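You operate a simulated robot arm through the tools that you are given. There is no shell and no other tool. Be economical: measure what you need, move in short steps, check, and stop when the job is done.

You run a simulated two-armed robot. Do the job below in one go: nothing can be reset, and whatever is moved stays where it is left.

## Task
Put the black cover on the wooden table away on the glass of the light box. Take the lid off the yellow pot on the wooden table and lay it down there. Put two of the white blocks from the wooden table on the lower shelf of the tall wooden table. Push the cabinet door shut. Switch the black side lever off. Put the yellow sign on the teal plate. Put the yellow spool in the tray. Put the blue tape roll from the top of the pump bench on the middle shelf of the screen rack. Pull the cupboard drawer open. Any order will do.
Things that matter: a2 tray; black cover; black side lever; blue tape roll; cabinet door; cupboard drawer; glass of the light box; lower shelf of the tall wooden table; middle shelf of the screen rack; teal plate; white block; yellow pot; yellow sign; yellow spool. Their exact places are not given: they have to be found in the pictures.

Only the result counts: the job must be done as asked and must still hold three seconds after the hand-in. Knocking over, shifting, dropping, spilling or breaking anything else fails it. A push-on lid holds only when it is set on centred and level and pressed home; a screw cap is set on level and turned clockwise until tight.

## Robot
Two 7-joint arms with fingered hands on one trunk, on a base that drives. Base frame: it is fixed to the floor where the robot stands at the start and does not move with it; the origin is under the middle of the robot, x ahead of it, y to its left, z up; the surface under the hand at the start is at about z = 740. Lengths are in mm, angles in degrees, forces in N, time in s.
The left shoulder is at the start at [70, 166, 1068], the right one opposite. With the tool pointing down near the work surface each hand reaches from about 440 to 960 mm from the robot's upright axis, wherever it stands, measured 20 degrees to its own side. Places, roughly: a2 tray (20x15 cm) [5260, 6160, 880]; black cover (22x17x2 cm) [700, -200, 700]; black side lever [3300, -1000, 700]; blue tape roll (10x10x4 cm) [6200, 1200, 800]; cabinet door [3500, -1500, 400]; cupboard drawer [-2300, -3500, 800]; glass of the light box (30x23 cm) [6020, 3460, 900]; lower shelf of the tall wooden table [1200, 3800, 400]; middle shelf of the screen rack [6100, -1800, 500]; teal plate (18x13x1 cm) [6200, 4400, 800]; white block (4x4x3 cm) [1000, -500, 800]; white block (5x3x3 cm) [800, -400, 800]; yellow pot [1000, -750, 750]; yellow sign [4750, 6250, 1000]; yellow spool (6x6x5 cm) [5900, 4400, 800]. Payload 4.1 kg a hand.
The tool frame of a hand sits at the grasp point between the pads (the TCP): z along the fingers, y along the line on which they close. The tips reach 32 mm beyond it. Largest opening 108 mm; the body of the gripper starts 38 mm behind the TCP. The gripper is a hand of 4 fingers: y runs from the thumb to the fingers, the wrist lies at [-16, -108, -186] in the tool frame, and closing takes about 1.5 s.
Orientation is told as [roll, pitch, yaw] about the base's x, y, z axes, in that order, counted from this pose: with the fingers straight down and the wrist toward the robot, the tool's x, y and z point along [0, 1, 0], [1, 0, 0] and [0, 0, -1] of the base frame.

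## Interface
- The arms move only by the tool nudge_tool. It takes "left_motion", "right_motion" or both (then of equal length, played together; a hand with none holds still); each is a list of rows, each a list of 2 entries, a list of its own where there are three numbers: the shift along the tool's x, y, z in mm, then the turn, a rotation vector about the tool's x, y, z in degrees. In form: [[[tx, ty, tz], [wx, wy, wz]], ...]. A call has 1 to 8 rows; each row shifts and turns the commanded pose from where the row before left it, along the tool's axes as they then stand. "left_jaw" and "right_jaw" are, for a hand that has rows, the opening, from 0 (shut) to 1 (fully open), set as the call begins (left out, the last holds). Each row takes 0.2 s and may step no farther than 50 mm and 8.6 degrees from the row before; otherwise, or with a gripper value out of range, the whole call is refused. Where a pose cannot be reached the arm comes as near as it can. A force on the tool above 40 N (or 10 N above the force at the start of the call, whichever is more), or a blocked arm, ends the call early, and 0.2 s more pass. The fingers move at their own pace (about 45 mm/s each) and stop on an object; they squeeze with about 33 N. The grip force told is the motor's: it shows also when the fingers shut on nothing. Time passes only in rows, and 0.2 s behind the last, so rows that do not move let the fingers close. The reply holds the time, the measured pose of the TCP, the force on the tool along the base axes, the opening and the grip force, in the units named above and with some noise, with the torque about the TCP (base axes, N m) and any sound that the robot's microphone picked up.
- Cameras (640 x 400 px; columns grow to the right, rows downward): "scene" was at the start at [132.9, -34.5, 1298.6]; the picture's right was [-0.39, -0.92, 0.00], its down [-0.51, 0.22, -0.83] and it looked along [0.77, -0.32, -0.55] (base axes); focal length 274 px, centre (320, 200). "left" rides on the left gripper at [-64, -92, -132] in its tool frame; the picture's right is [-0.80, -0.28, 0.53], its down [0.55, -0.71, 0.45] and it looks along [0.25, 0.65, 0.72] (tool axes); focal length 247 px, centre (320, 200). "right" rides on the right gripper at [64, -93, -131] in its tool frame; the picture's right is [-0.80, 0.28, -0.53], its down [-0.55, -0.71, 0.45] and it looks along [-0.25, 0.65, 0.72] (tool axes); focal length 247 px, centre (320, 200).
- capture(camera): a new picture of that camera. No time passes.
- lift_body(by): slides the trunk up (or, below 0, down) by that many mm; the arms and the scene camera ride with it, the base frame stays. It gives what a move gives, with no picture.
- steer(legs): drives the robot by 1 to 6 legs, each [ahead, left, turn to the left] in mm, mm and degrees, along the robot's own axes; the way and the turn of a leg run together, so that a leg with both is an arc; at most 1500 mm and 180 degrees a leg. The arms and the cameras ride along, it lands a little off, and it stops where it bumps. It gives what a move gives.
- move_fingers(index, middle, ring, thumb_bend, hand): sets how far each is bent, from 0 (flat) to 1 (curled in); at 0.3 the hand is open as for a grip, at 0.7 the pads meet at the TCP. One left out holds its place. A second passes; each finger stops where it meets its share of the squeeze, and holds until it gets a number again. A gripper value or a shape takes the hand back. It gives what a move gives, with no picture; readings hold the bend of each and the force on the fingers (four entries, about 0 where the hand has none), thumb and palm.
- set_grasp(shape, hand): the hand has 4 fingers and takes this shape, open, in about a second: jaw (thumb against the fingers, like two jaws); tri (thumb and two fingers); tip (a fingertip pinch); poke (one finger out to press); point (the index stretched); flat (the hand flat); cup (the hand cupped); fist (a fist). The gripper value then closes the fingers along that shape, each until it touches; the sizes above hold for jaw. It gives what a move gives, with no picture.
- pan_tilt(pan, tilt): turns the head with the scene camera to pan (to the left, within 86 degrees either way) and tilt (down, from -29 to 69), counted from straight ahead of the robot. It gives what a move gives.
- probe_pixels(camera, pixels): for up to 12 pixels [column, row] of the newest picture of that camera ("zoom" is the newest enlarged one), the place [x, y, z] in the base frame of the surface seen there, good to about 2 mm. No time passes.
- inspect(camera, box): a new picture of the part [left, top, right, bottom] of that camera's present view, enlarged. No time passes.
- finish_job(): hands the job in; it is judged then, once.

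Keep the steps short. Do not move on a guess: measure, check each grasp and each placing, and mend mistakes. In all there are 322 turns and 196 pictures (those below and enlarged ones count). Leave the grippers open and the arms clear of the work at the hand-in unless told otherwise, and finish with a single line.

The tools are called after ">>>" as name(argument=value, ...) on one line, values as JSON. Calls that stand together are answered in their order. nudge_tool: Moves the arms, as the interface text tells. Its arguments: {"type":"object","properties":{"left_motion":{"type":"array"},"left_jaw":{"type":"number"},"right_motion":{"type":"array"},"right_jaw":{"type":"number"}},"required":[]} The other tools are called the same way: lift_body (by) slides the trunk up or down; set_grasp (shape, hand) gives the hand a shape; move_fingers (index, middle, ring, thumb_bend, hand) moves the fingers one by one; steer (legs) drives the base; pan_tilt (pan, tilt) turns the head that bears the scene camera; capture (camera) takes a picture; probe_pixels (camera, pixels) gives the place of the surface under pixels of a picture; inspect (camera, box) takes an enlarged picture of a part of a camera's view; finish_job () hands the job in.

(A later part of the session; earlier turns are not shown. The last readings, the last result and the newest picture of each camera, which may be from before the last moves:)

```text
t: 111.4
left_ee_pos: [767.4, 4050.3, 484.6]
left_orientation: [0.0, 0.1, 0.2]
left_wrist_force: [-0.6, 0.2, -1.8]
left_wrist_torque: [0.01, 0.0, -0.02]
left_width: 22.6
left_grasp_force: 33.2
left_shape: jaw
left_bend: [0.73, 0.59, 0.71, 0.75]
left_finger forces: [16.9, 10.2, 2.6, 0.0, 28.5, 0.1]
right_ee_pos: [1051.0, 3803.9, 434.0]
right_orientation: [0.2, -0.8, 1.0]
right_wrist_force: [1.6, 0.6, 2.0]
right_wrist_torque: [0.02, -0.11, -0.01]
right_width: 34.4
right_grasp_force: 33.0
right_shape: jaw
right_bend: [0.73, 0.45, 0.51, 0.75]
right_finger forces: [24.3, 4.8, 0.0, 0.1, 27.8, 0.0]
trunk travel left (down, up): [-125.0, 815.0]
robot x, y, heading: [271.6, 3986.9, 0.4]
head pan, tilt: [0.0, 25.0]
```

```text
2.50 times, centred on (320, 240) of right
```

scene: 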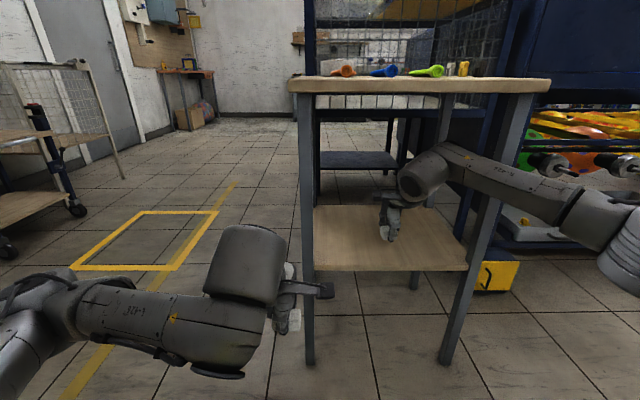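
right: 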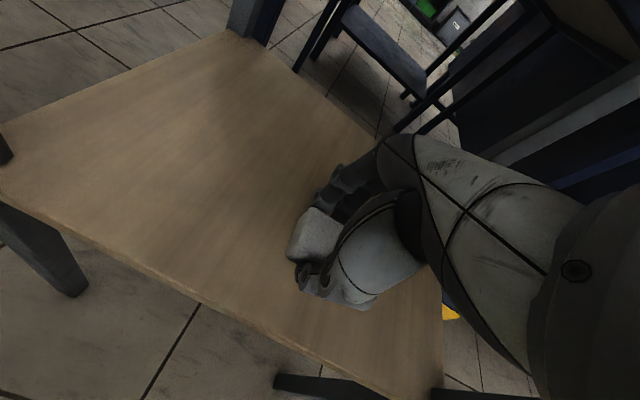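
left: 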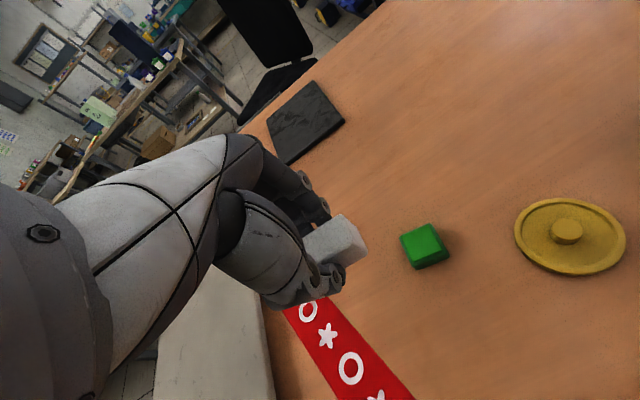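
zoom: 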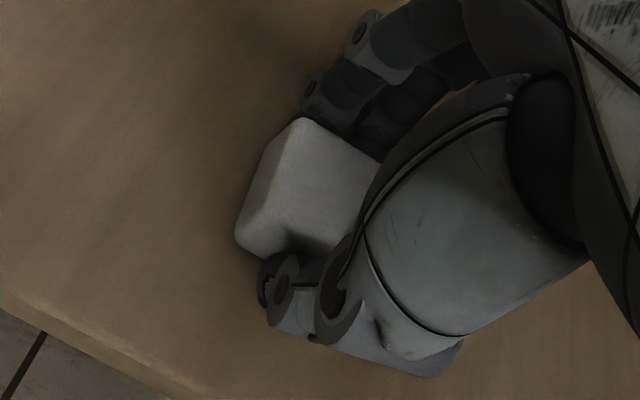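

Contact. I release, rise, and back the hand out.

>>> nudge_tool(right_motion=[[[0, 0, 0], [0, 0, 0]], [[0, 0, 0], [0, 0, 0]], [[0, 0, 0], [0, 0, 0]], [[0, 0, 0], [0, 0, 0]], [[0, 0, -40], [0, 0, 0]], [[0, 0, -20], [0, 0, 0]], [[0, -45, 0], [0, 0, 0]], [[0, -45, 0], [0, 0, 0]]], right_jaw=0.8)

>>> nudge_tool(right_motion=[[[0, -45, 0], [0, 0, 0]], [[0, -45, 0], [0, 0, 0]], [[0, -40, 0], [0, 0, 0]], [[-30, -30, 0], [0, 0, 0]]])

>>> capture(camera="scene")

```text
t: 113.2
left_ee_pos: [767.5, 4050.3, 484.0]
left_orientation: [0.0, 0.1, 0.2]
left_wrist_force: [0.1, 0.7, -1.0]
left_wrist_torque: [0.01, -0.01, 0.02]
left_width: 22.6
left_grasp_force: 32.9
left_shape: jaw
left_bend: [0.73, 0.59, 0.71, 0.75]
left_finger forces: [16.9, 10.2, 2.6, 0.0, 28.6, 0.1]
right_ee_pos: [960.2, 3801.7, 489.7]
right_orientation: [0.2, -0.8, 1.0]
right_wrist_force: [-0.6, 0.8, -0.2]
right_wrist_torque: [-0.01, 0.0, 0.03]
right_width: 86.5
right_grasp_force: 0.2
right_shape: jaw
right_bend: [0.26, 0.34, 0.32, 0.54]
right_finger forces: [0.0, 0.1, 0.1, 0.0, 0.1, 0.0]
trunk travel left (down, up): [-125.0, 815.0]
robot x, y, heading: [274.0, 3985.6, -0.1]
head pan, tilt: [0.0, 25.0]
```

```text
t: 114.2
left_ee_pos: [766.2, 4049.9, 483.5]
left_orientation: [0.1, 0.1, 0.1]
left_wrist_force: [1.1, 1.4, -0.2]
left_wrist_torque: [0.01, -0.01, -0.01]
left_width: 22.5
left_grasp_force: 33.3
left_shape: jaw
left_bend: [0.73, 0.59, 0.71, 0.75]
left_finger forces: [16.8, 10.2, 2.5, 0.0, 28.7, 0.0]
right_ee_pos: [802.8, 3770.4, 490.3]
right_orientation: [0.1, -0.8, 1.0]
right_wrist_force: [0.1, 0.5, -0.3]
right_wrist_torque: [-0.06, 0.06, 0.01]
right_width: 86.0
right_grasp_force: 0.1
right_shape: jaw
right_bend: [0.26, 0.34, 0.32, 0.54]
right_finger forces: [0.0, 0.1, 0.0, 0.0, 0.1, 0.1]
trunk travel left (down, up): [-125.0, 815.0]
robot x, y, heading: [277.0, 3989.1, 0.2]
head pan, tilt: [0.0, 25.0]
```

```text
149 pictures are left
```

scene: 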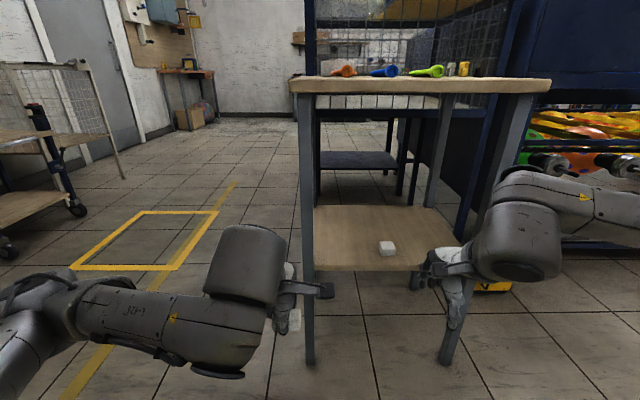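

Block A lies on the shelf. I shift the robot right 290 for the left hand.

>>> steer(legs=[[0, -290, 0]])

>>> nudge_tool(left_motion=[[[45, 10, 0], [0, 0, 0]], [[45, 20, 0], [0, 0, 0]], [[40, 25, 0], [0, 0, 0]], [[0, 40, 0], [0, 0, 0]]])

>>> capture(camera="scene")

```text
t: 116.2
left_ee_pos: [769.0, 3756.6, 483.7]
left_orientation: [0.0, 0.1, 0.6]
left_wrist_force: [0.2, -0.3, -0.7]
left_wrist_torque: [0.0, -0.01, 0.02]
left_width: 22.4
left_grasp_force: 33.3
left_shape: jaw
left_bend: [0.73, 0.59, 0.71, 0.75]
left_finger forces: [16.9, 10.1, 2.5, 0.0, 28.6, 0.0]
right_ee_pos: [805.9, 3476.7, 490.3]
right_orientation: [0.2, -0.8, 1.3]
right_wrist_force: [0.4, -0.3, 0.0]
right_wrist_torque: [-0.01, 0.01, 0.0]
right_width: 86.0
right_grasp_force: 0.1
right_shape: jaw
right_bend: [0.26, 0.34, 0.32, 0.54]
right_finger forces: [0.0, 0.0, 0.0, 0.0, 0.0, 0.0]
trunk travel left (down, up): [-125.0, 815.0]
robot x, y, heading: [274.8, 3688.9, 0.4]
head pan, tilt: [0.0, 25.0]
```

```text
t: 117.2
left_ee_pos: [868.7, 3888.8, 481.8]
left_orientation: [0.1, 0.1, 0.5]
left_wrist_force: [-0.4, 0.0, 0.6]
left_wrist_torque: [0.0, 0.03, 0.0]
left_width: 22.5
left_grasp_force: 32.8
left_shape: jaw
left_bend: [0.73, 0.59, 0.71, 0.75]
left_finger forces: [17.0, 10.2, 2.4, 0.1, 28.6, 0.1]
left hand out of reach, approached as far as the arm can: row 1
right_ee_pos: [805.0, 3476.9, 490.4]
right_orientation: [0.1, -0.8, 1.4]
right_wrist_force: [0.1, -0.2, -0.3]
right_wrist_torque: [0.0, 0.02, 0.03]
right_width: 86.0
right_grasp_force: 0.1
right_shape: jaw
right_bend: [0.26, 0.34, 0.32, 0.54]
right_finger forces: [0.0, 0.0, 0.0, 0.0, 0.0, 0.1]
trunk travel left (down, up): [-125.0, 815.0]
robot x, y, heading: [274.6, 3687.5, 0.4]
head pan, tilt: [0.0, 25.0]
```

```text
148 pictures are left
```

scene: 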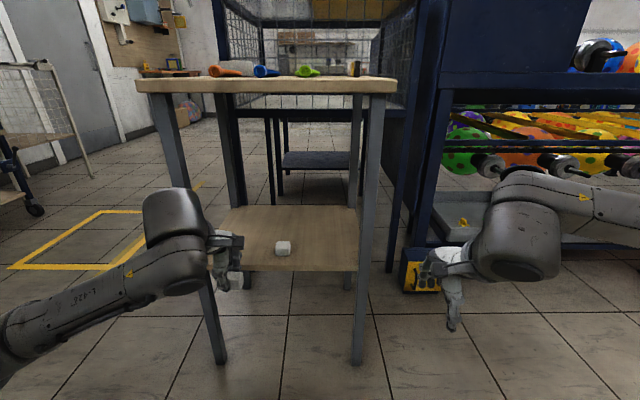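

Advance 183 mm toward x≈1050.

>>> nudge_tool(left_motion=[[[0, 45, 0], [0, 0, 0]], [[0, 45, 0], [0, 0, 0]], [[0, 45, 0], [0, 0, 0]], [[0, 45, 0], [0, 0, 0]], [[0, 4, 20], [0, 0, 0]]])

>>> capture(camera="scene")

>>> capture(camera="left")

```text
t: 118.4
left_ee_pos: [1055.1, 3887.6, 463.8]
left_orientation: [0.1, 0.1, 0.5]
left_wrist_force: [-0.7, 0.7, -0.7]
left_wrist_torque: [0.02, 0.06, -0.01]
left_width: 22.4
left_grasp_force: 32.9
left_shape: jaw
left_bend: [0.73, 0.59, 0.71, 0.75]
left_finger forces: [17.0, 10.4, 2.2, 0.0, 28.5, 0.0]
right_ee_pos: [805.0, 3476.3, 489.4]
right_orientation: [0.2, -0.8, 1.4]
right_wrist_force: [-0.9, 0.2, -0.9]
right_wrist_torque: [0.0, -0.01, -0.04]
right_width: 86.0
right_grasp_force: 0.0
right_shape: jaw
right_bend: [0.26, 0.34, 0.32, 0.54]
right_finger forces: [0.0, 0.0, 0.0, 0.0, 0.0, 0.0]
trunk travel left (down, up): [-125.0, 815.0]
robot x, y, heading: [272.8, 3694.8, 0.6]
head pan, tilt: [0.0, 25.0]
```

```text
147 pictures are left
```

scene: 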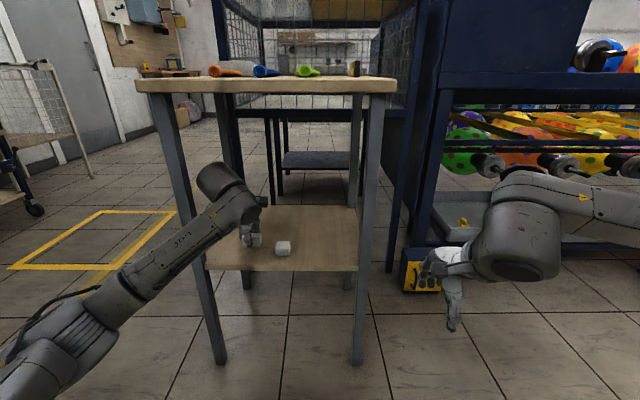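

```text
146 pictures are left
```

left: 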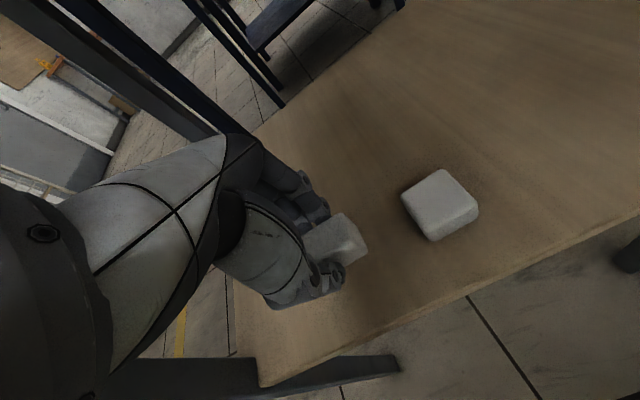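

Good. I lower to contact (expected ≈437) .

>>> nudge_tool(left_motion=[[[0, 0, 15], [0, 0, 0]], [[0, 0, 7], [0, 0, 0]], [[0, 0, 3], [0, 0, 0]], [[0, 0, 2], [0, 0, 0]], [[0, 0, 1], [0, 0, 0]]])

```text
t: 119.6
left_ee_pos: [1052.0, 3889.3, 435.8]
left_orientation: [0.0, 0.0, 0.5]
left_wrist_force: [2.7, -0.2, 7.4]
left_wrist_torque: [-0.04, -0.22, 0.02]
left_width: 22.8
left_grasp_force: 33.3
left_shape: jaw
left_bend: [0.73, 0.58, 0.71, 0.75]
left_finger forces: [19.0, 11.4, 2.3, 0.0, 28.7, 0.1]
right_ee_pos: [806.5, 3476.9, 490.8]
right_orientation: [0.2, -0.8, 1.2]
right_wrist_force: [0.8, 0.1, -0.3]
right_wrist_torque: [-0.01, -0.02, 0.03]
right_width: 85.9
right_grasp_force: 0.1
right_shape: jaw
right_bend: [0.26, 0.34, 0.32, 0.54]
right_finger forces: [0.0, 0.1, 0.0, 0.0, 0.0, 0.0]
trunk travel left (down, up): [-125.0, 815.0]
robot x, y, heading: [275.4, 3693.0, 0.2]
head pan, tilt: [0.0, 25.0]
```

Contact 7 N. Release, rise, retract.

>>> nudge_tool(left_motion=[[[0, 0, 0], [0, 0, 0]], [[0, 0, 0], [0, 0, 0]], [[0, 0, 0], [0, 0, 0]], [[0, 0, 0], [0, 0, 0]], [[0, 0, -40], [0, 0, 0]], [[0, 0, -20], [0, 0, 0]], [[0, -45, 0], [0, 0, 0]], [[0, -45, 0], [0, 0, 0]]], left_jaw=0.8)

>>> nudge_tool(left_motion=[[[0, -45, 0], [0, 0, 0]], [[0, -45, 0], [0, 0, 0]], [[0, -40, 0], [0, 0, 0]], [[-30, -30, 0], [0, 0, 0]]])

>>> inspect(camera="scene", box=[130, 60, 410, 300])

```text
t: 121.4
left_ee_pos: [961.9, 3887.7, 493.8]
left_orientation: [0.0, 0.1, 0.4]
left_wrist_force: [-0.5, 0.4, -0.1]
left_wrist_torque: [0.0, -0.02, 0.01]
left_width: 86.4
left_grasp_force: 0.0
left_shape: jaw
left_bend: [0.26, 0.34, 0.32, 0.54]
left_finger forces: [0.0, 0.1, 0.0, 0.1, 0.0, 0.0]
right_ee_pos: [804.9, 3476.7, 489.8]
right_orientation: [0.2, -0.7, 1.3]
right_wrist_force: [0.4, -0.4, -0.2]
right_wrist_torque: [-0.02, -0.01, 0.02]
right_width: 86.1
right_grasp_force: 0.0
right_shape: jaw
right_bend: [0.26, 0.34, 0.32, 0.54]
right_finger forces: [0.0, 0.0, 0.0, 0.1, 0.0, 0.0]
trunk travel left (down, up): [-125.0, 815.0]
robot x, y, heading: [273.0, 3691.3, 0.5]
head pan, tilt: [0.0, 25.0]
```

```text
t: 122.4
left_ee_pos: [800.1, 3856.3, 493.6]
left_orientation: [0.0, 0.3, 0.6]
left_wrist_force: [-0.3, 0.8, -0.4]
left_wrist_torque: [-0.03, 0.0, 0.0]
left_width: 85.9
left_grasp_force: 0.1
left_shape: jaw
left_bend: [0.26, 0.34, 0.32, 0.54]
left_finger forces: [0.0, 0.0, 0.0, 0.1, 0.0, 0.0]
right_ee_pos: [806.0, 3476.5, 489.4]
right_orientation: [0.1, -0.7, 1.4]
right_wrist_force: [0.7, 0.2, 0.2]
right_wrist_torque: [-0.02, 0.02, -0.03]
right_width: 86.1
right_grasp_force: 0.2
right_shape: jaw
right_bend: [0.26, 0.34, 0.32, 0.54]
right_finger forces: [0.0, 0.0, 0.0, 0.1, 0.0, 0.0]
trunk travel left (down, up): [-125.0, 815.0]
robot x, y, heading: [273.5, 3692.1, 0.5]
head pan, tilt: [0.0, 25.0]
```

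```text
1.67 times, centred on (270, 180) of scene
```

zoom: 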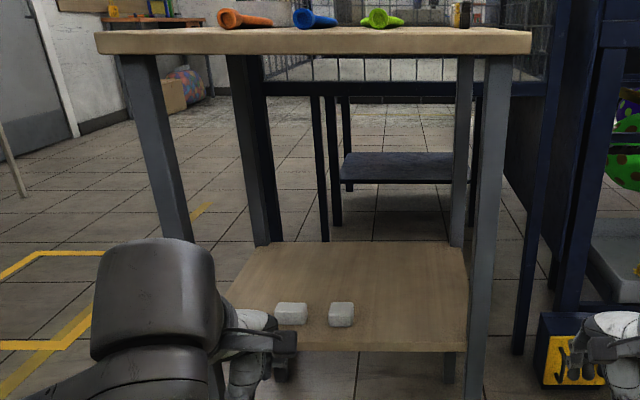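

Both blocks rest on the lower shelf. Next is the return to the front area. I raise the trunk back by 450 and drive to the gap's far side.

>>> lift_body(by=225)

>>> lift_body(by=225)

>>> steer(legs=[[250, -1030, 0], [290, -1010, 0], [0, 0, 31]])

```text
t: 124.8
left_ee_pos: [800.1, 3854.9, 718.4]
left_orientation: [0.1, 0.2, 0.4]
left_wrist_force: [0.7, 0.7, 0.1]
left_wrist_torque: [0.03, 0.02, 0.01]
left_width: 86.3
left_grasp_force: 0.1
left_shape: jaw
left_bend: [0.26, 0.34, 0.32, 0.54]
left_finger forces: [0.0, 0.0, 0.1, 0.0, 0.0, 0.0]
right_ee_pos: [804.7, 3476.9, 715.1]
right_orientation: [0.1, -0.8, 1.4]
right_wrist_force: [-0.7, 1.0, -0.3]
right_wrist_torque: [0.0, -0.01, 0.0]
right_width: 86.2
right_grasp_force: 0.1
right_shape: jaw
right_bend: [0.26, 0.34, 0.32, 0.54]
right_finger forces: [0.1, 0.0, 0.0, 0.0, 0.0, 0.0]
trunk travel left (down, up): [-350.0, 590.0]
robot x, y, heading: [272.7, 3691.3, 0.3]
head pan, tilt: [0.0, 25.0]
```

```text
t: 127.2
left_ee_pos: [802.2, 3855.7, 942.7]
left_orientation: [-0.1, 0.2, 0.5]
left_wrist_force: [0.1, 0.1, -0.2]
left_wrist_torque: [0.03, -0.01, -0.02]
left_width: 86.2
left_grasp_force: 0.1
left_shape: jaw
left_bend: [0.26, 0.34, 0.32, 0.54]
left_finger forces: [0.0, 0.0, 0.0, 0.1, 0.0, 0.0]
right_ee_pos: [804.8, 3476.7, 939.8]
right_orientation: [0.2, -0.8, 1.3]
right_wrist_force: [0.1, 0.0, 0.5]
right_wrist_torque: [0.01, -0.05, -0.03]
right_width: 86.2
right_grasp_force: 0.2
right_shape: jaw
right_bend: [0.26, 0.34, 0.32, 0.54]
right_finger forces: [0.0, 0.0, 0.0, 0.0, 0.1, 0.0]
trunk travel left (down, up): [-575.0, 365.0]
robot x, y, heading: [276.0, 3687.9, 0.5]
head pan, tilt: [0.0, 25.0]
```

```text
t: 139.0
left_ee_pos: [1196.1, 2097.0, 943.0]
left_orientation: [-0.1, 0.0, 30.4]
left_wrist_force: [0.4, 0.6, -0.1]
left_wrist_torque: [0.03, 0.02, 0.01]
left_width: 86.3
left_grasp_force: 0.1
left_shape: jaw
left_bend: [0.26, 0.34, 0.32, 0.54]
left_finger forces: [0.0, 0.0, 0.1, 0.0, 0.1, 0.1]
right_ee_pos: [1387.2, 1772.0, 938.5]
right_orientation: [0.2, -0.8, 31.2]
right_wrist_force: [0.3, 0.7, -1.0]
right_wrist_torque: [0.02, 0.05, 0.02]
right_width: 86.1
right_grasp_force: 0.1
right_shape: jaw
right_bend: [0.26, 0.34, 0.32, 0.54]
right_finger forces: [0.0, 0.0, 0.1, 0.0, 0.0, 0.1]
trunk travel left (down, up): [-575.0, 365.0]
robot x, y, heading: [819.6, 1694.7, 30.4]
head pan, tilt: [0.0, 25.0]
```

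I back 280, shift right 99 onto the safe line, then back through the gap.

>>> steer(legs=[[-280, 0, 0], [0, -99, 0]])

```text
t: 141.6
left_ee_pos: [1012.5, 1872.9, 942.6]
left_orientation: [-0.1, 0.2, 30.2]
left_wrist_force: [-0.2, -0.5, 0.0]
left_wrist_torque: [0.0, 0.01, 0.0]
left_width: 86.1
left_grasp_force: 0.0
left_shape: jaw
left_bend: [0.26, 0.34, 0.32, 0.54]
left_finger forces: [0.1, 0.1, 0.0, 0.1, 0.0, 0.0]
right_ee_pos: [1203.8, 1546.9, 941.1]
right_orientation: [0.2, -0.8, 31.2]
right_wrist_force: [0.8, 0.3, -0.4]
right_wrist_torque: [0.01, 0.05, 0.02]
right_width: 86.1
right_grasp_force: 0.0
right_shape: jaw
right_bend: [0.26, 0.34, 0.32, 0.54]
right_finger forces: [0.1, 0.1, 0.1, 0.0, 0.0, 0.0]
trunk travel left (down, up): [-575.0, 365.0]
robot x, y, heading: [634.8, 1465.3, 30.2]
head pan, tilt: [0.0, 25.0]
```

On the line. I back through, turn to face -y, and drive ahead, then look toward the cupboard.

>>> steer(legs=[[-515, 0, 0.5], [-515, 0, 0], [0, 0, -121], [1000, 0, 0], [1000, 0, 0]])

>>> pan_tilt(pan=-35, tilt=18)

>>> capture(camera="scene")

```text
t: 154.2
left_ee_pos: [-153.4, 201.4, 947.8]
left_orientation: [-0.8, -0.5, -101.6]
left_wrist_force: [0.6, 0.1, -0.1]
left_wrist_torque: [0.0, 0.03, -0.03]
left_width: 86.7
left_grasp_force: 0.0
left_shape: jaw
left_bend: [0.26, 0.34, 0.32, 0.54]
left_finger forces: [0.1, 0.0, 0.0, 0.1, 0.0, 0.0]
right_ee_pos: [-518.1, 274.1, 956.2]
right_orientation: [-0.5, -2.5, -99.9]
right_wrist_force: [0.1, 0.3, 0.6]
right_wrist_torque: [0.03, -0.01, 0.0]
right_width: 86.5
right_grasp_force: 0.0
right_shape: jaw
right_bend: [0.26, 0.34, 0.32, 0.54]
right_finger forces: [0.1, 0.0, 0.1, 0.0, 0.0, 0.0]
trunk travel left (down, up): [-575.0, 365.0]
robot x, y, heading: [-216.7, 743.7, -101.5]
head pan, tilt: [0.0, 25.0]
stopped in leg 4: the robot was blocked; the commanded pose is now the measured one
```

```text
t: 155.2
left_ee_pos: [-153.0, 198.8, 947.4]
left_orientation: [-1.0, -0.5, -101.7]
left_wrist_force: [0.1, 0.4, -0.3]
left_wrist_torque: [-0.01, -0.01, 0.04]
left_width: 86.6
left_grasp_force: 0.0
left_shape: jaw
left_bend: [0.26, 0.34, 0.32, 0.54]
left_finger forces: [0.0, 0.0, 0.0, 0.1, 0.1, 0.0]
right_ee_pos: [-520.0, 274.0, 954.3]
right_orientation: [-0.6, -2.2, -100.1]
right_wrist_force: [0.8, 0.1, 0.3]
right_wrist_torque: [0.01, 0.01, 0.0]
right_width: 86.4
right_grasp_force: 0.2
right_shape: jaw
right_bend: [0.26, 0.34, 0.32, 0.54]
right_finger forces: [0.0, 0.0, 0.0, 0.0, 0.0, 0.0]
trunk travel left (down, up): [-575.0, 365.0]
robot x, y, heading: [-219.0, 742.0, -101.7]
head pan, tilt: [-35.0, 18.0]
```

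```text
144 pictures are left
```

scene: 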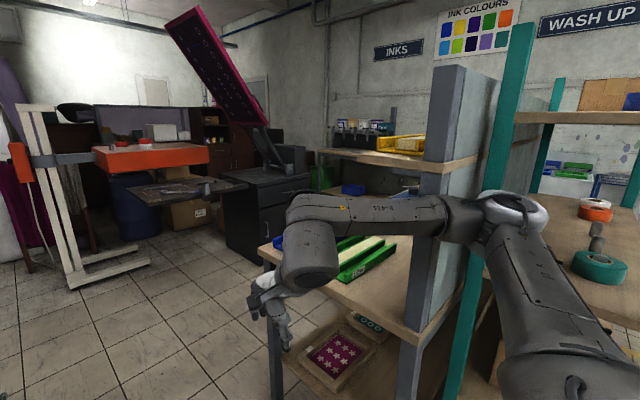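

The right elbow met the teal post of the first bench. I back off a little and check the posts.

>>> probe_pixels(camera="scene", pixels=[[495, 150], [435, 160], [420, 330], [470, 330], [265, 250], [400, 230], [500, 215], [540, 300]])

>>> steer(legs=[[-150, 0, 0]])

>>> capture(camera="scene")

```text
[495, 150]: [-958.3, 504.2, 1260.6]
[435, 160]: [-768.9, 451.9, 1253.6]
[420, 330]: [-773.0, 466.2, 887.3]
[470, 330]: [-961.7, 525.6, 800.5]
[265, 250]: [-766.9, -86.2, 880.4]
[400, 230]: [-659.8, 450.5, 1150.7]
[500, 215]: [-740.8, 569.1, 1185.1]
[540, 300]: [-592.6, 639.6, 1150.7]
```

```text
t: 156.6
left_ee_pos: [-141.0, 341.3, 944.4]
left_orientation: [0.2, 0.2, -101.4]
left_wrist_force: [-0.5, 1.4, -0.4]
left_wrist_torque: [-0.02, -0.03, 0.0]
left_width: 86.2
left_grasp_force: 0.2
left_shape: jaw
left_bend: [0.26, 0.34, 0.32, 0.54]
left_finger forces: [0.0, 0.0, 0.0, 0.1, 0.1, 0.0]
right_ee_pos: [-508.2, 412.3, 945.2]
right_orientation: [0.6, -1.4, -100.0]
right_wrist_force: [0.5, 0.0, -0.2]
right_wrist_torque: [0.01, -0.05, -0.02]
right_width: 86.2
right_grasp_force: 0.1
right_shape: jaw
right_bend: [0.26, 0.34, 0.32, 0.54]
right_finger forces: [0.1, 0.0, 0.0, 0.1, 0.0, 0.1]
trunk travel left (down, up): [-575.0, 365.0]
robot x, y, heading: [-188.3, 888.4, -101.4]
head pan, tilt: [-35.0, 18.0]
```

```text
143 pictures are left
```

scene: 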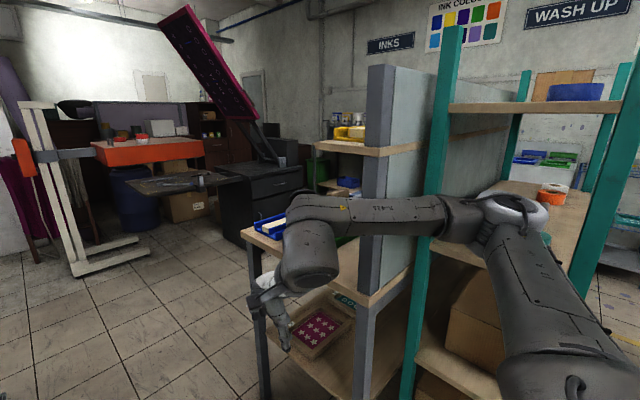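

The elbow sticks out ~520 mm at z≈1180; the bench is unchanged. I straighten to -90°, shift to x≈-120, and drive on.

>>> steer(legs=[[0, 0, 11.4], [0, 65, 0], [1000, 0, 0]])

```text
t: 163.0
left_ee_pos: [28.6, -628.1, 944.9]
left_orientation: [0.3, 0.2, -90.3]
left_wrist_force: [0.7, -0.4, 1.1]
left_wrist_torque: [0.0, -0.02, 0.02]
left_width: 86.3
left_grasp_force: 0.1
left_shape: jaw
left_bend: [0.26, 0.34, 0.32, 0.54]
left_finger forces: [0.0, 0.1, 0.0, 0.0, 0.1, 0.1]
right_ee_pos: [-347.2, -628.2, 943.5]
right_orientation: [0.6, -1.5, -89.0]
right_wrist_force: [0.4, 0.1, -0.7]
right_wrist_torque: [-0.02, 0.0, -0.02]
right_width: 86.4
right_grasp_force: 0.1
right_shape: jaw
right_bend: [0.26, 0.34, 0.32, 0.54]
right_finger forces: [0.0, 0.0, 0.0, 0.0, 0.0, 0.0]
trunk travel left (down, up): [-575.0, 365.0]
robot x, y, heading: [-127.1, -100.1, -90.5]
head pan, tilt: [-35.0, 18.0]
```

Past the post. I look toward the cupboard (about 33° to the right).

>>> pan_tilt(pan=-30, tilt=15)

>>> capture(camera="scene")

```text
t: 163.7
left_ee_pos: [28.2, -627.5, 944.6]
left_orientation: [0.2, 0.1, -90.3]
left_wrist_force: [-0.7, 0.4, -0.2]
left_wrist_torque: [-0.01, 0.02, 0.0]
left_width: 86.3
left_grasp_force: 0.1
left_shape: jaw
left_bend: [0.26, 0.34, 0.32, 0.54]
left_finger forces: [0.0, 0.1, 0.0, 0.1, 0.0, 0.0]
right_ee_pos: [-346.9, -628.1, 944.1]
right_orientation: [0.6, -1.5, -89.1]
right_wrist_force: [0.1, 0.1, -0.1]
right_wrist_torque: [-0.02, 0.0, 0.04]
right_width: 86.3
right_grasp_force: 0.1
right_shape: jaw
right_bend: [0.26, 0.34, 0.32, 0.54]
right_finger forces: [0.0, 0.0, 0.1, 0.0, 0.0, 0.1]
trunk travel left (down, up): [-575.0, 365.0]
robot x, y, heading: [-124.8, -99.1, -90.4]
head pan, tilt: [-30.0, 15.0]
```

```text
142 pictures are left
```

scene: 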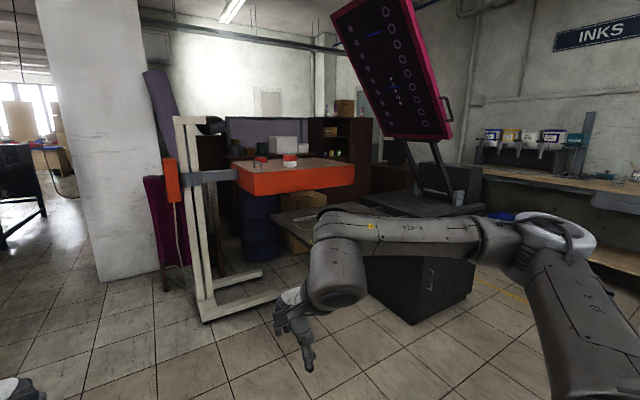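

I probe candidate furniture to find the cupboard near (-2300,-3500).

>>> probe_pixels(camera="scene", pixels=[[340, 130], [360, 150], [300, 150], [215, 155], [440, 280], [400, 300], [480, 160], [560, 185], [290, 130], [190, 310], [265, 270], [320, 200]])

>>> inspect(camera="scene", box=[150, 90, 400, 240])

```text
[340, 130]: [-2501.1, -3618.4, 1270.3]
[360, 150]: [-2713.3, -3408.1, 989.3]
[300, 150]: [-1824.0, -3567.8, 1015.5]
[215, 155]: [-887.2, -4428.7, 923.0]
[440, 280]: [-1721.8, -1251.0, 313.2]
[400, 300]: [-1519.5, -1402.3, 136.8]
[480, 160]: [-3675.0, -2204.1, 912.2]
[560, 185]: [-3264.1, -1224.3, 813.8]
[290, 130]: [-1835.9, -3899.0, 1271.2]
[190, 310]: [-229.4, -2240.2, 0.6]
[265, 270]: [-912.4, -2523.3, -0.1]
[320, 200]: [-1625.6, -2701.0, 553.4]
```

```text
2.56 times, centred on (275, 165) of scene
```

zoom: 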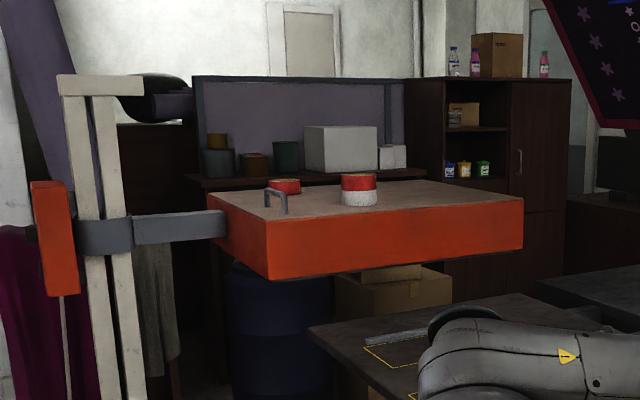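

The brown cupboard stands at x≈-2200…-2700, y≈-3500. I move to y≈-650 and turn right to view the way west.

>>> steer(legs=[[570, 0, 0], [0, 0, -60]])

>>> pan_tilt(pan=0, tilt=22)

>>> capture(camera="scene")

```text
t: 169.7
left_ee_pos: [-510.3, -1072.0, 943.9]
left_orientation: [0.1, 0.1, -150.4]
left_wrist_force: [-1.2, 0.7, -0.3]
left_wrist_torque: [0.0, -0.02, -0.02]
left_width: 86.0
left_grasp_force: 0.0
left_shape: jaw
left_bend: [0.26, 0.34, 0.32, 0.54]
left_finger forces: [0.0, 0.0, 0.0, 0.0, 0.0, 0.1]
right_ee_pos: [-696.9, -748.0, 944.8]
right_orientation: [0.6, -1.5, -149.0]
right_wrist_force: [-0.1, 0.1, -0.6]
right_wrist_torque: [-0.03, -0.05, 0.01]
right_width: 86.3
right_grasp_force: 0.0
right_shape: jaw
right_bend: [0.26, 0.34, 0.32, 0.54]
right_finger forces: [0.0, 0.1, 0.1, 0.0, 0.0, 0.0]
trunk travel left (down, up): [-575.0, 365.0]
robot x, y, heading: [-127.4, -676.4, -150.3]
head pan, tilt: [-30.0, 15.0]
```

```text
t: 170.6
left_ee_pos: [-509.3, -1072.5, 944.3]
left_orientation: [0.2, 0.1, -150.4]
left_wrist_force: [-0.3, -0.3, -0.4]
left_wrist_torque: [0.02, -0.03, 0.01]
left_width: 86.2
left_grasp_force: 0.1
left_shape: jaw
left_bend: [0.26, 0.34, 0.32, 0.54]
left_finger forces: [0.1, 0.0, 0.0, 0.0, 0.0, 0.0]
right_ee_pos: [-696.8, -748.4, 944.7]
right_orientation: [0.6, -1.4, -149.0]
right_wrist_force: [0.7, -0.2, 0.5]
right_wrist_torque: [0.0, 0.01, 0.0]
right_width: 86.3
right_grasp_force: 0.0
right_shape: jaw
right_bend: [0.26, 0.34, 0.32, 0.54]
right_finger forces: [0.1, 0.0, 0.0, 0.1, 0.0, 0.1]
trunk travel left (down, up): [-575.0, 365.0]
robot x, y, heading: [-127.3, -676.6, -150.6]
head pan, tilt: [0.0, 22.0]
```

```text
140 pictures are left
```

scene: 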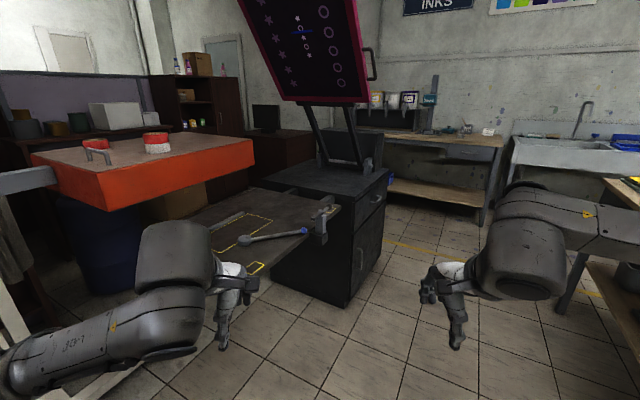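

>>> probe_pixels(camera="scene", pixels=[[345, 308], [380, 265], [386, 175], [482, 215], [500, 150], [615, 260], [575, 305], [385, 210], [330, 240], [250, 120], [275, 145], [245, 160]])

```text
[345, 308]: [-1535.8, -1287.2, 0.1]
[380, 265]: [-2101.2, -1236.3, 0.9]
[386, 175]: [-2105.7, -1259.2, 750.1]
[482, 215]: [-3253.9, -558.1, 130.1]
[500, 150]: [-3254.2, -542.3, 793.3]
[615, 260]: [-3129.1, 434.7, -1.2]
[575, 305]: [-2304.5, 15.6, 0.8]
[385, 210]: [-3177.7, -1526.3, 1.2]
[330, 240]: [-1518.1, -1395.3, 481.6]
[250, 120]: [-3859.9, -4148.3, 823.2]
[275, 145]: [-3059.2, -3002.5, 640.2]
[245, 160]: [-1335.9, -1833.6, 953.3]
```

>>> probe_pixels(camera="scene", pixels=[[365, 98], [290, 98], [245, 10], [355, 20], [372, 65], [355, 150]])

>>> steer(legs=[[0, 0, -29.5], [1000, 0, 0]])

```text
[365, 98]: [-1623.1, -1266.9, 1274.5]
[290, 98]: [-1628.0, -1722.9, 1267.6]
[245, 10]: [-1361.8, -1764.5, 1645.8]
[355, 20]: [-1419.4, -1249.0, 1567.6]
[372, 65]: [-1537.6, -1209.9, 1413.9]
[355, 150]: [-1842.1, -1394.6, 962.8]
```

```text
t: 177.3
left_ee_pos: [-1674.3, -849.3, 944.7]
left_orientation: [0.3, 0.2, -179.5]
left_wrist_force: [-0.2, 0.7, -1.0]
left_wrist_torque: [-0.02, -0.05, -0.02]
left_width: 86.3
left_grasp_force: 0.1
left_shape: jaw
left_bend: [0.26, 0.34, 0.32, 0.54]
left_finger forces: [0.0, 0.0, 0.0, 0.1, 0.0, 0.0]
right_ee_pos: [-1680.0, -473.9, 943.3]
right_orientation: [0.6, -1.6, -178.1]
right_wrist_force: [-0.3, -0.3, 0.5]
right_wrist_torque: [0.02, -0.02, 0.0]
right_width: 86.4
right_grasp_force: 0.1
right_shape: jaw
right_bend: [0.26, 0.34, 0.32, 0.54]
right_finger forces: [0.0, 0.0, 0.1, 0.1, 0.0, 0.0]
trunk travel left (down, up): [-575.0, 365.0]
robot x, y, heading: [-1143.4, -692.0, -179.5]
head pan, tilt: [0.0, 22.0]
```

I shift 80 to the right to clear the screen frame, then go ahead to x≈-2640 and look south.

>>> steer(legs=[[0, -90, 0], [1480, 0, 0], [0, 0, 60]])

>>> pan_tilt(pan=25, tilt=20)

>>> capture(camera="scene")

```text
t: 187.9
left_ee_pos: [-2751.7, -1148.0, 943.2]
left_orientation: [0.3, 0.0, -120.2]
left_wrist_force: [-0.7, 0.1, 0.7]
left_wrist_torque: [-0.01, 0.02, 0.0]
left_width: 86.1
left_grasp_force: 0.0
left_shape: jaw
left_bend: [0.26, 0.34, 0.32, 0.54]
left_finger forces: [0.1, 0.0, 0.0, 0.0, 0.0, 0.0]
right_ee_pos: [-3077.2, -964.0, 943.9]
right_orientation: [0.6, -1.6, -118.9]
right_wrist_force: [0.3, 0.6, 1.1]
right_wrist_torque: [0.01, 0.02, -0.01]
right_width: 86.1
right_grasp_force: 0.0
right_shape: jaw
right_bend: [0.26, 0.34, 0.32, 0.54]
right_finger forces: [0.0, 0.1, 0.1, 0.0, 0.0, 0.0]
trunk travel left (down, up): [-575.0, 365.0]
robot x, y, heading: [-2624.7, -613.6, -119.9]
head pan, tilt: [0.0, 22.0]
```

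```text
t: 188.8
left_ee_pos: [-2753.1, -1148.4, 943.5]
left_orientation: [0.2, 0.1, -120.1]
left_wrist_force: [0.4, 0.3, 1.0]
left_wrist_torque: [-0.02, -0.01, 0.01]
left_width: 86.4
left_grasp_force: 0.0
left_shape: jaw
left_bend: [0.26, 0.34, 0.32, 0.54]
left_finger forces: [0.1, 0.1, 0.0, 0.1, 0.0, 0.0]
right_ee_pos: [-3077.7, -963.3, 944.5]
right_orientation: [0.6, -1.5, -118.7]
right_wrist_force: [0.6, -0.6, -0.3]
right_wrist_torque: [0.01, 0.0, -0.01]
right_width: 86.5
right_grasp_force: 0.1
right_shape: jaw
right_bend: [0.26, 0.34, 0.32, 0.54]
right_finger forces: [0.0, 0.0, 0.0, 0.0, 0.0, 0.1]
trunk travel left (down, up): [-575.0, 365.0]
robot x, y, heading: [-2623.8, -618.3, -120.1]
head pan, tilt: [25.0, 20.0]
```

```text
139 pictures are left
```

scene: 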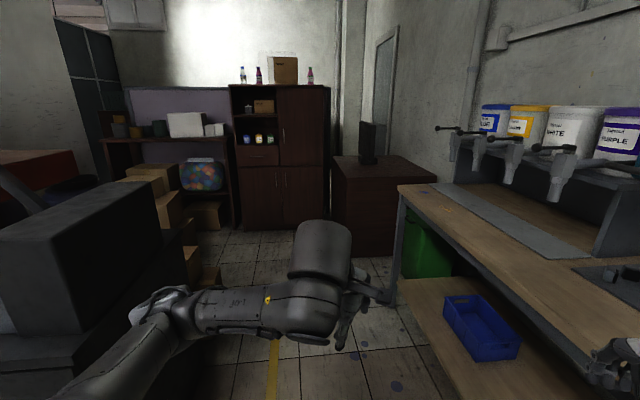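

I see the cupboard: a drawer sits at about (257,155) under the open shelves. I zoom and probe.

>>> inspect(camera="scene", box=[170, 70, 350, 270])

>>> probe_pixels(camera="scene", pixels=[[257, 155], [236, 155], [278, 155], [257, 165], [240, 228], [322, 220], [345, 245], [333, 185], [210, 270], [185, 240], [400, 185], [400, 300]])

```text
2.00 times, centred on (260, 170) of scene
```

zoom: 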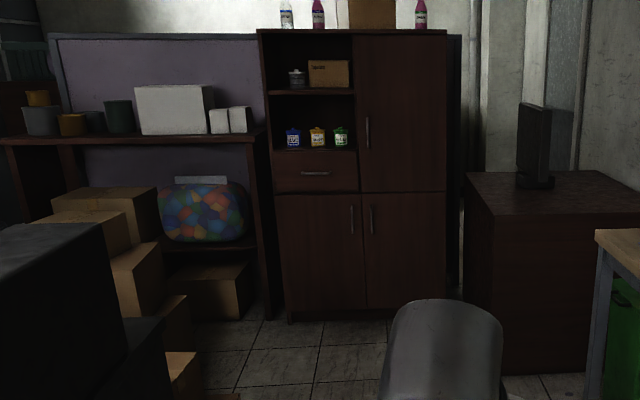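

```text
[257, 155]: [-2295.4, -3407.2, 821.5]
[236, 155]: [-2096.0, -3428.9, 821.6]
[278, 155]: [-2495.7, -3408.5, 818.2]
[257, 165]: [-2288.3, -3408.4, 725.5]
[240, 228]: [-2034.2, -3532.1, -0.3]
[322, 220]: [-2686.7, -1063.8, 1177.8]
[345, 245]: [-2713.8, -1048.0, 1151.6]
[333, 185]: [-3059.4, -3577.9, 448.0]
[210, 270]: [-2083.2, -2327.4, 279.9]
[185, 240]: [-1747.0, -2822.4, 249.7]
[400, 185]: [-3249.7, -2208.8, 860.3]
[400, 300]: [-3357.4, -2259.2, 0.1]
```

Drawer front at y≈-3407, x -2096…-2496, z≈820; its handle at ~x -2290. I turn to -90° and check the surroundings before driving south.

>>> steer(legs=[[0, 0, 30]])

>>> pan_tilt(pan=10, tilt=28)

>>> capture(camera="scene")

```text
t: 190.7
left_ee_pos: [-2467.9, -1144.5, 944.5]
left_orientation: [0.2, 0.1, -90.2]
left_wrist_force: [-0.2, -0.1, 0.5]
left_wrist_torque: [0.01, -0.02, -0.03]
left_width: 86.2
left_grasp_force: 0.0
left_shape: jaw
left_bend: [0.26, 0.34, 0.32, 0.54]
left_finger forces: [0.1, 0.0, 0.0, 0.0, 0.0, 0.1]
right_ee_pos: [-2842.3, -1142.5, 944.5]
right_orientation: [0.6, -1.5, -88.7]
right_wrist_force: [0.6, -0.5, 0.3]
right_wrist_torque: [0.01, 0.02, 0.01]
right_width: 86.7
right_grasp_force: 0.0
right_shape: jaw
right_bend: [0.26, 0.34, 0.32, 0.54]
right_finger forces: [0.1, 0.0, 0.0, 0.0, 0.0, 0.0]
trunk travel left (down, up): [-575.0, 365.0]
robot x, y, heading: [-2619.5, -616.9, -90.0]
head pan, tilt: [25.0, 20.0]
```

```text
t: 191.5
left_ee_pos: [-2468.1, -1143.0, 944.7]
left_orientation: [0.2, 0.1, -90.2]
left_wrist_force: [0.2, 0.5, -0.7]
left_wrist_torque: [0.04, 0.01, 0.01]
left_width: 86.4
left_grasp_force: 0.2
left_shape: jaw
left_bend: [0.26, 0.34, 0.32, 0.54]
left_finger forces: [0.0, 0.0, 0.0, 0.0, 0.0, 0.0]
right_ee_pos: [-2841.3, -1144.4, 945.7]
right_orientation: [0.6, -1.5, -88.9]
right_wrist_force: [0.4, 0.0, 0.5]
right_wrist_torque: [0.0, 0.01, 0.02]
right_width: 86.2
right_grasp_force: 0.1
right_shape: jaw
right_bend: [0.26, 0.34, 0.32, 0.54]
right_finger forces: [0.0, 0.0, 0.1, 0.1, 0.0, 0.0]
trunk travel left (down, up): [-575.0, 365.0]
robot x, y, heading: [-2619.5, -612.5, -90.1]
head pan, tilt: [10.0, 28.0]
```

```text
137 pictures are left
```

scene: 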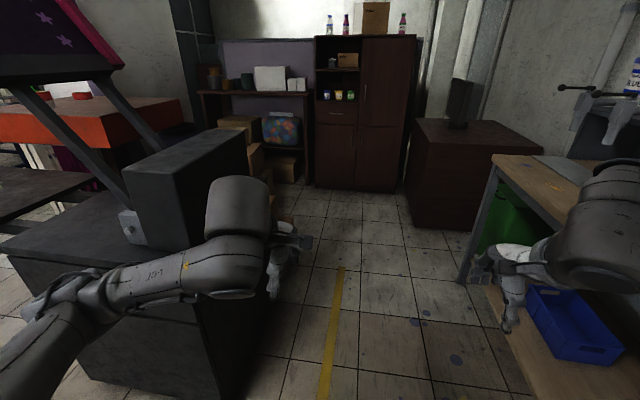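

The way is clear. I shift 40 right and drive 1800 ahead.

>>> steer(legs=[[0, -40, 0], [1400, 0, 0], [450, 60, 0]])

>>> pan_tilt(pan=20, tilt=30)

>>> capture(camera="scene")

```text
t: 201.0
left_ee_pos: [-2491.1, -2947.6, 944.0]
left_orientation: [0.1, 0.1, -92.0]
left_wrist_force: [-0.3, -0.2, 0.2]
left_wrist_torque: [0.01, -0.05, -0.02]
left_width: 86.5
left_grasp_force: 0.0
left_shape: jaw
left_bend: [0.26, 0.34, 0.32, 0.54]
left_finger forces: [0.0, 0.0, 0.0, 0.0, 0.0, 0.1]
right_ee_pos: [-2865.5, -2936.7, 942.9]
right_orientation: [0.6, -1.5, -90.8]
right_wrist_force: [0.0, 0.1, 0.1]
right_wrist_torque: [-0.02, 0.0, -0.02]
right_width: 86.5
right_grasp_force: 0.0
right_shape: jaw
right_bend: [0.26, 0.34, 0.32, 0.54]
right_finger forces: [0.1, 0.1, 0.0, 0.1, 0.0, 0.0]
trunk travel left (down, up): [-575.0, 365.0]
robot x, y, heading: [-2626.7, -2417.3, -92.3]
head pan, tilt: [10.0, 28.0]
```

```text
t: 201.8
left_ee_pos: [-2491.1, -2947.4, 944.6]
left_orientation: [0.2, 0.1, -91.9]
left_wrist_force: [0.3, -0.2, -0.6]
left_wrist_torque: [-0.03, -0.05, 0.03]
left_width: 86.1
left_grasp_force: 0.0
left_shape: jaw
left_bend: [0.26, 0.34, 0.32, 0.54]
left_finger forces: [0.1, 0.0, 0.1, 0.1, 0.1, 0.1]
right_ee_pos: [-2866.1, -2936.6, 945.5]
right_orientation: [0.6, -1.4, -90.7]
right_wrist_force: [0.3, -0.5, -0.1]
right_wrist_torque: [0.0, -0.02, 0.01]
right_width: 86.2
right_grasp_force: 0.2
right_shape: jaw
right_bend: [0.26, 0.34, 0.32, 0.54]
right_finger forces: [0.0, 0.0, 0.1, 0.1, 0.0, 0.0]
trunk travel left (down, up): [-575.0, 365.0]
robot x, y, heading: [-2625.9, -2416.9, -92.4]
head pan, tilt: [20.0, 30.0]
```

```text
136 pictures are left
```

scene: 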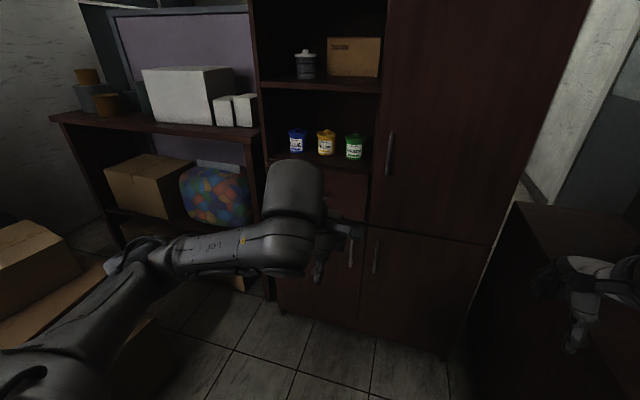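

The left forearm hides the drawer. I lower the left hand so that I can see the handle.

>>> nudge_tool(left_motion=[[[0, -20, 45], [0, 0, 0]], [[0, -20, 45], [0, 0, 0]], [[0, 0, 45], [0, 0, 0]], [[0, 0, 45], [0, 0, 0]], [[0, 0, 45], [0, 0, 0]]])

>>> capture(camera="scene")

```text
t: 202.9
left_ee_pos: [-2490.6, -2919.1, 716.4]
left_orientation: [0.3, 0.1, -92.0]
left_wrist_force: [-0.1, 0.1, 0.1]
left_wrist_torque: [-0.02, 0.01, -0.04]
left_width: 86.2
left_grasp_force: 0.1
left_shape: jaw
left_bend: [0.26, 0.34, 0.32, 0.54]
left_finger forces: [0.0, 0.1, 0.1, 0.0, 0.0, 0.0]
left hand out of reach, approached as far as the arm can: row 1
right_ee_pos: [-2866.0, -2936.2, 945.5]
right_orientation: [0.6, -1.5, -90.7]
right_wrist_force: [-0.3, -0.5, -0.7]
right_wrist_torque: [0.02, -0.01, 0.0]
right_width: 86.8
right_grasp_force: 0.1
right_shape: jaw
right_bend: [0.26, 0.34, 0.32, 0.54]
right_finger forces: [0.0, 0.0, 0.0, 0.1, 0.1, 0.1]
trunk travel left (down, up): [-575.0, 365.0]
robot x, y, heading: [-2628.3, -2414.3, -92.2]
head pan, tilt: [20.0, 30.0]
```

```text
135 pictures are left
```

scene: 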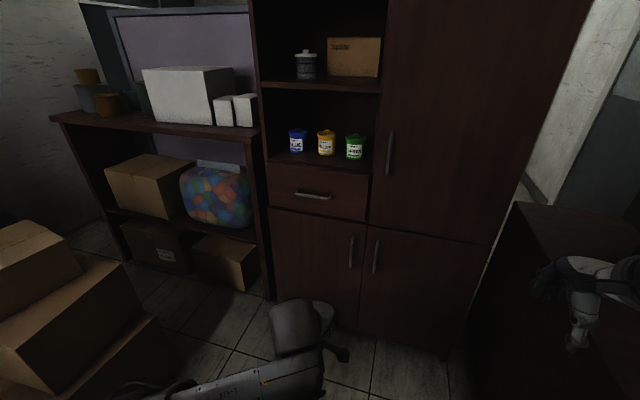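

>>> inspect(camera="scene", box=[260, 150, 380, 225])

>>> probe_pixels(camera="scene", pixels=[[270, 180], [365, 182], [313, 178], [313, 205], [60, 300], [120, 350], [140, 290]])

```text
5.33 times, centred on (320, 188) of scene
```

zoom: 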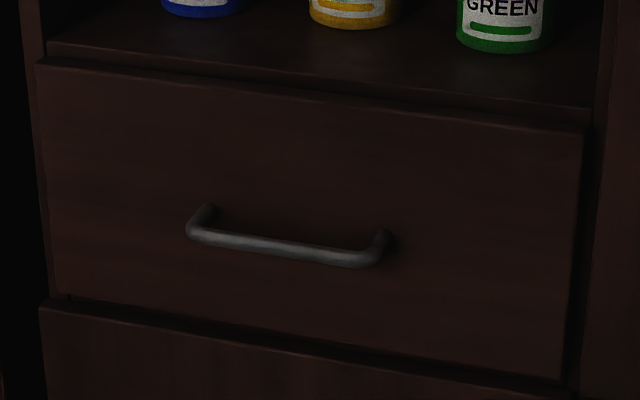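

```text
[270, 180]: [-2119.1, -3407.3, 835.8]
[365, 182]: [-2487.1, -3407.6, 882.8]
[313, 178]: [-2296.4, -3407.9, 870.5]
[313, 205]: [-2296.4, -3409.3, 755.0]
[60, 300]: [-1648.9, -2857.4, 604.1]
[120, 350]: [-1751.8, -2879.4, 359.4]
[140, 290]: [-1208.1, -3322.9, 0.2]
```

>>> probe_pixels(camera="zoom", pixels=[[210, 233], [240, 241], [290, 246], [330, 251], [360, 257], [205, 212], [385, 238], [290, 240], [290, 252]])

```text
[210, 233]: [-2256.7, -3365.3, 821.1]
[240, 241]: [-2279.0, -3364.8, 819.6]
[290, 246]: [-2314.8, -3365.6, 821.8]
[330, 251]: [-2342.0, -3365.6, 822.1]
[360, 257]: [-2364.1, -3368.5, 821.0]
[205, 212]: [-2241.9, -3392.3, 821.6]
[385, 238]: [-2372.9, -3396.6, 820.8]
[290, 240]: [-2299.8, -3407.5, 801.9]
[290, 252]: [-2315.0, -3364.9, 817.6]
```

Handle bar: centre ≈(-2308,-3370,820), ~32 mm gap behind. Plan: tilt the left hand ~50° and hook the bar between fingers (behind/above) and thumb. First I drive 240 ahead and straighten.

>>> steer(legs=[[240, 0, 2.2]])

>>> nudge_tool(left_motion=[[[30, 0, -30], [-8.5, 0, 0]], [[30, 0, -30], [-8.5, 0, 0]], [[30, 0, -20], [-8.5, 0, 0]], [[30, 0, -20], [-8.5, 0, 0]], [[30, 0, -20], [-8.5, 0, 0]], [[0, 0, 0], [-8.5, 0, 0]], [[0, 0, 0], [0, 0, 0]]])

>>> capture(camera="scene")

>>> capture(camera="left")

```text
t: 204.8
left_ee_pos: [-2469.5, -3162.0, 715.3]
left_orientation: [0.3, 0.2, -89.3]
left_wrist_force: [0.0, 0.4, -0.1]
left_wrist_torque: [0.0, 0.02, 0.01]
left_width: 86.3
left_grasp_force: 0.1
left_shape: jaw
left_bend: [0.26, 0.34, 0.32, 0.54]
left_finger forces: [0.0, 0.0, 0.0, 0.0, 0.1, 0.0]
right_ee_pos: [-2845.0, -3198.9, 942.6]
right_orientation: [0.6, -1.5, -88.0]
right_wrist_force: [-0.4, 0.1, -0.6]
right_wrist_torque: [0.01, -0.01, 0.01]
right_width: 86.1
right_grasp_force: 0.0
right_shape: jaw
right_bend: [0.26, 0.34, 0.32, 0.54]
right_finger forces: [0.0, 0.0, 0.0, 0.1, 0.1, 0.0]
trunk travel left (down, up): [-575.0, 365.0]
robot x, y, heading: [-2631.2, -2664.3, -89.2]
head pan, tilt: [20.0, 30.0]
```

```text
t: 206.4
left_ee_pos: [-2321.5, -3129.4, 828.6]
left_orientation: [0.4, -51.0, -89.6]
left_wrist_force: [-0.2, 0.1, 0.4]
left_wrist_torque: [-0.03, 0.01, 0.04]
left_width: 86.4
left_grasp_force: 0.1
left_shape: jaw
left_bend: [0.26, 0.34, 0.32, 0.54]
left_finger forces: [0.1, 0.0, 0.0, 0.0, 0.0, 0.1]
right_ee_pos: [-2843.3, -3197.3, 944.5]
right_orientation: [0.5, -1.4, -87.9]
right_wrist_force: [0.2, 0.8, -1.1]
right_wrist_torque: [0.0, 0.03, -0.02]
right_width: 86.4
right_grasp_force: 0.0
right_shape: jaw
right_bend: [0.26, 0.34, 0.32, 0.54]
right_finger forces: [0.0, 0.0, 0.1, 0.1, 0.0, 0.0]
trunk travel left (down, up): [-575.0, 365.0]
robot x, y, heading: [-2629.8, -2660.4, -89.3]
head pan, tilt: [20.0, 30.0]
```

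```text
133 pictures are left
```

scene: 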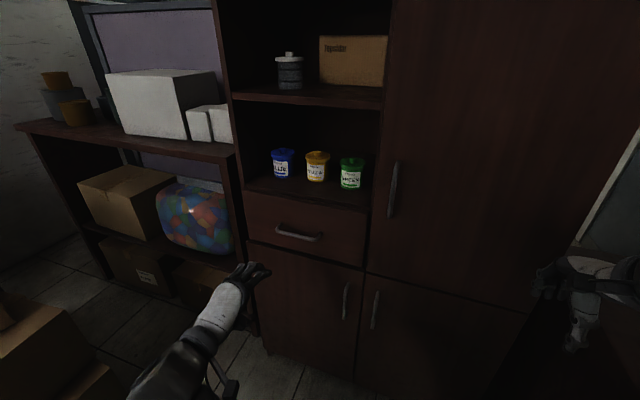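

```text
132 pictures are left
```

left: 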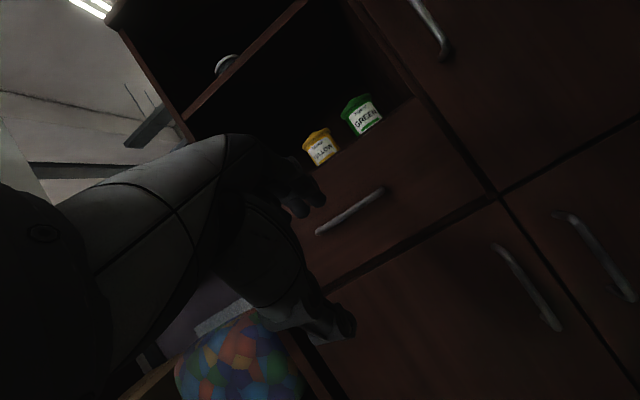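

I re-measure the handle from the left camera at (350,212).

>>> probe_pixels(camera="left", pixels=[[350, 211], [335, 221], [370, 200], [318, 232], [384, 189], [340, 180]])

```text
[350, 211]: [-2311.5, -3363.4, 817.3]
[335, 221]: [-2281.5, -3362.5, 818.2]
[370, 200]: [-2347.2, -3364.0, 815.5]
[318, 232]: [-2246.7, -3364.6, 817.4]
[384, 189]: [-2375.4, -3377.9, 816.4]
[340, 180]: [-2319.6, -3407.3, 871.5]
```

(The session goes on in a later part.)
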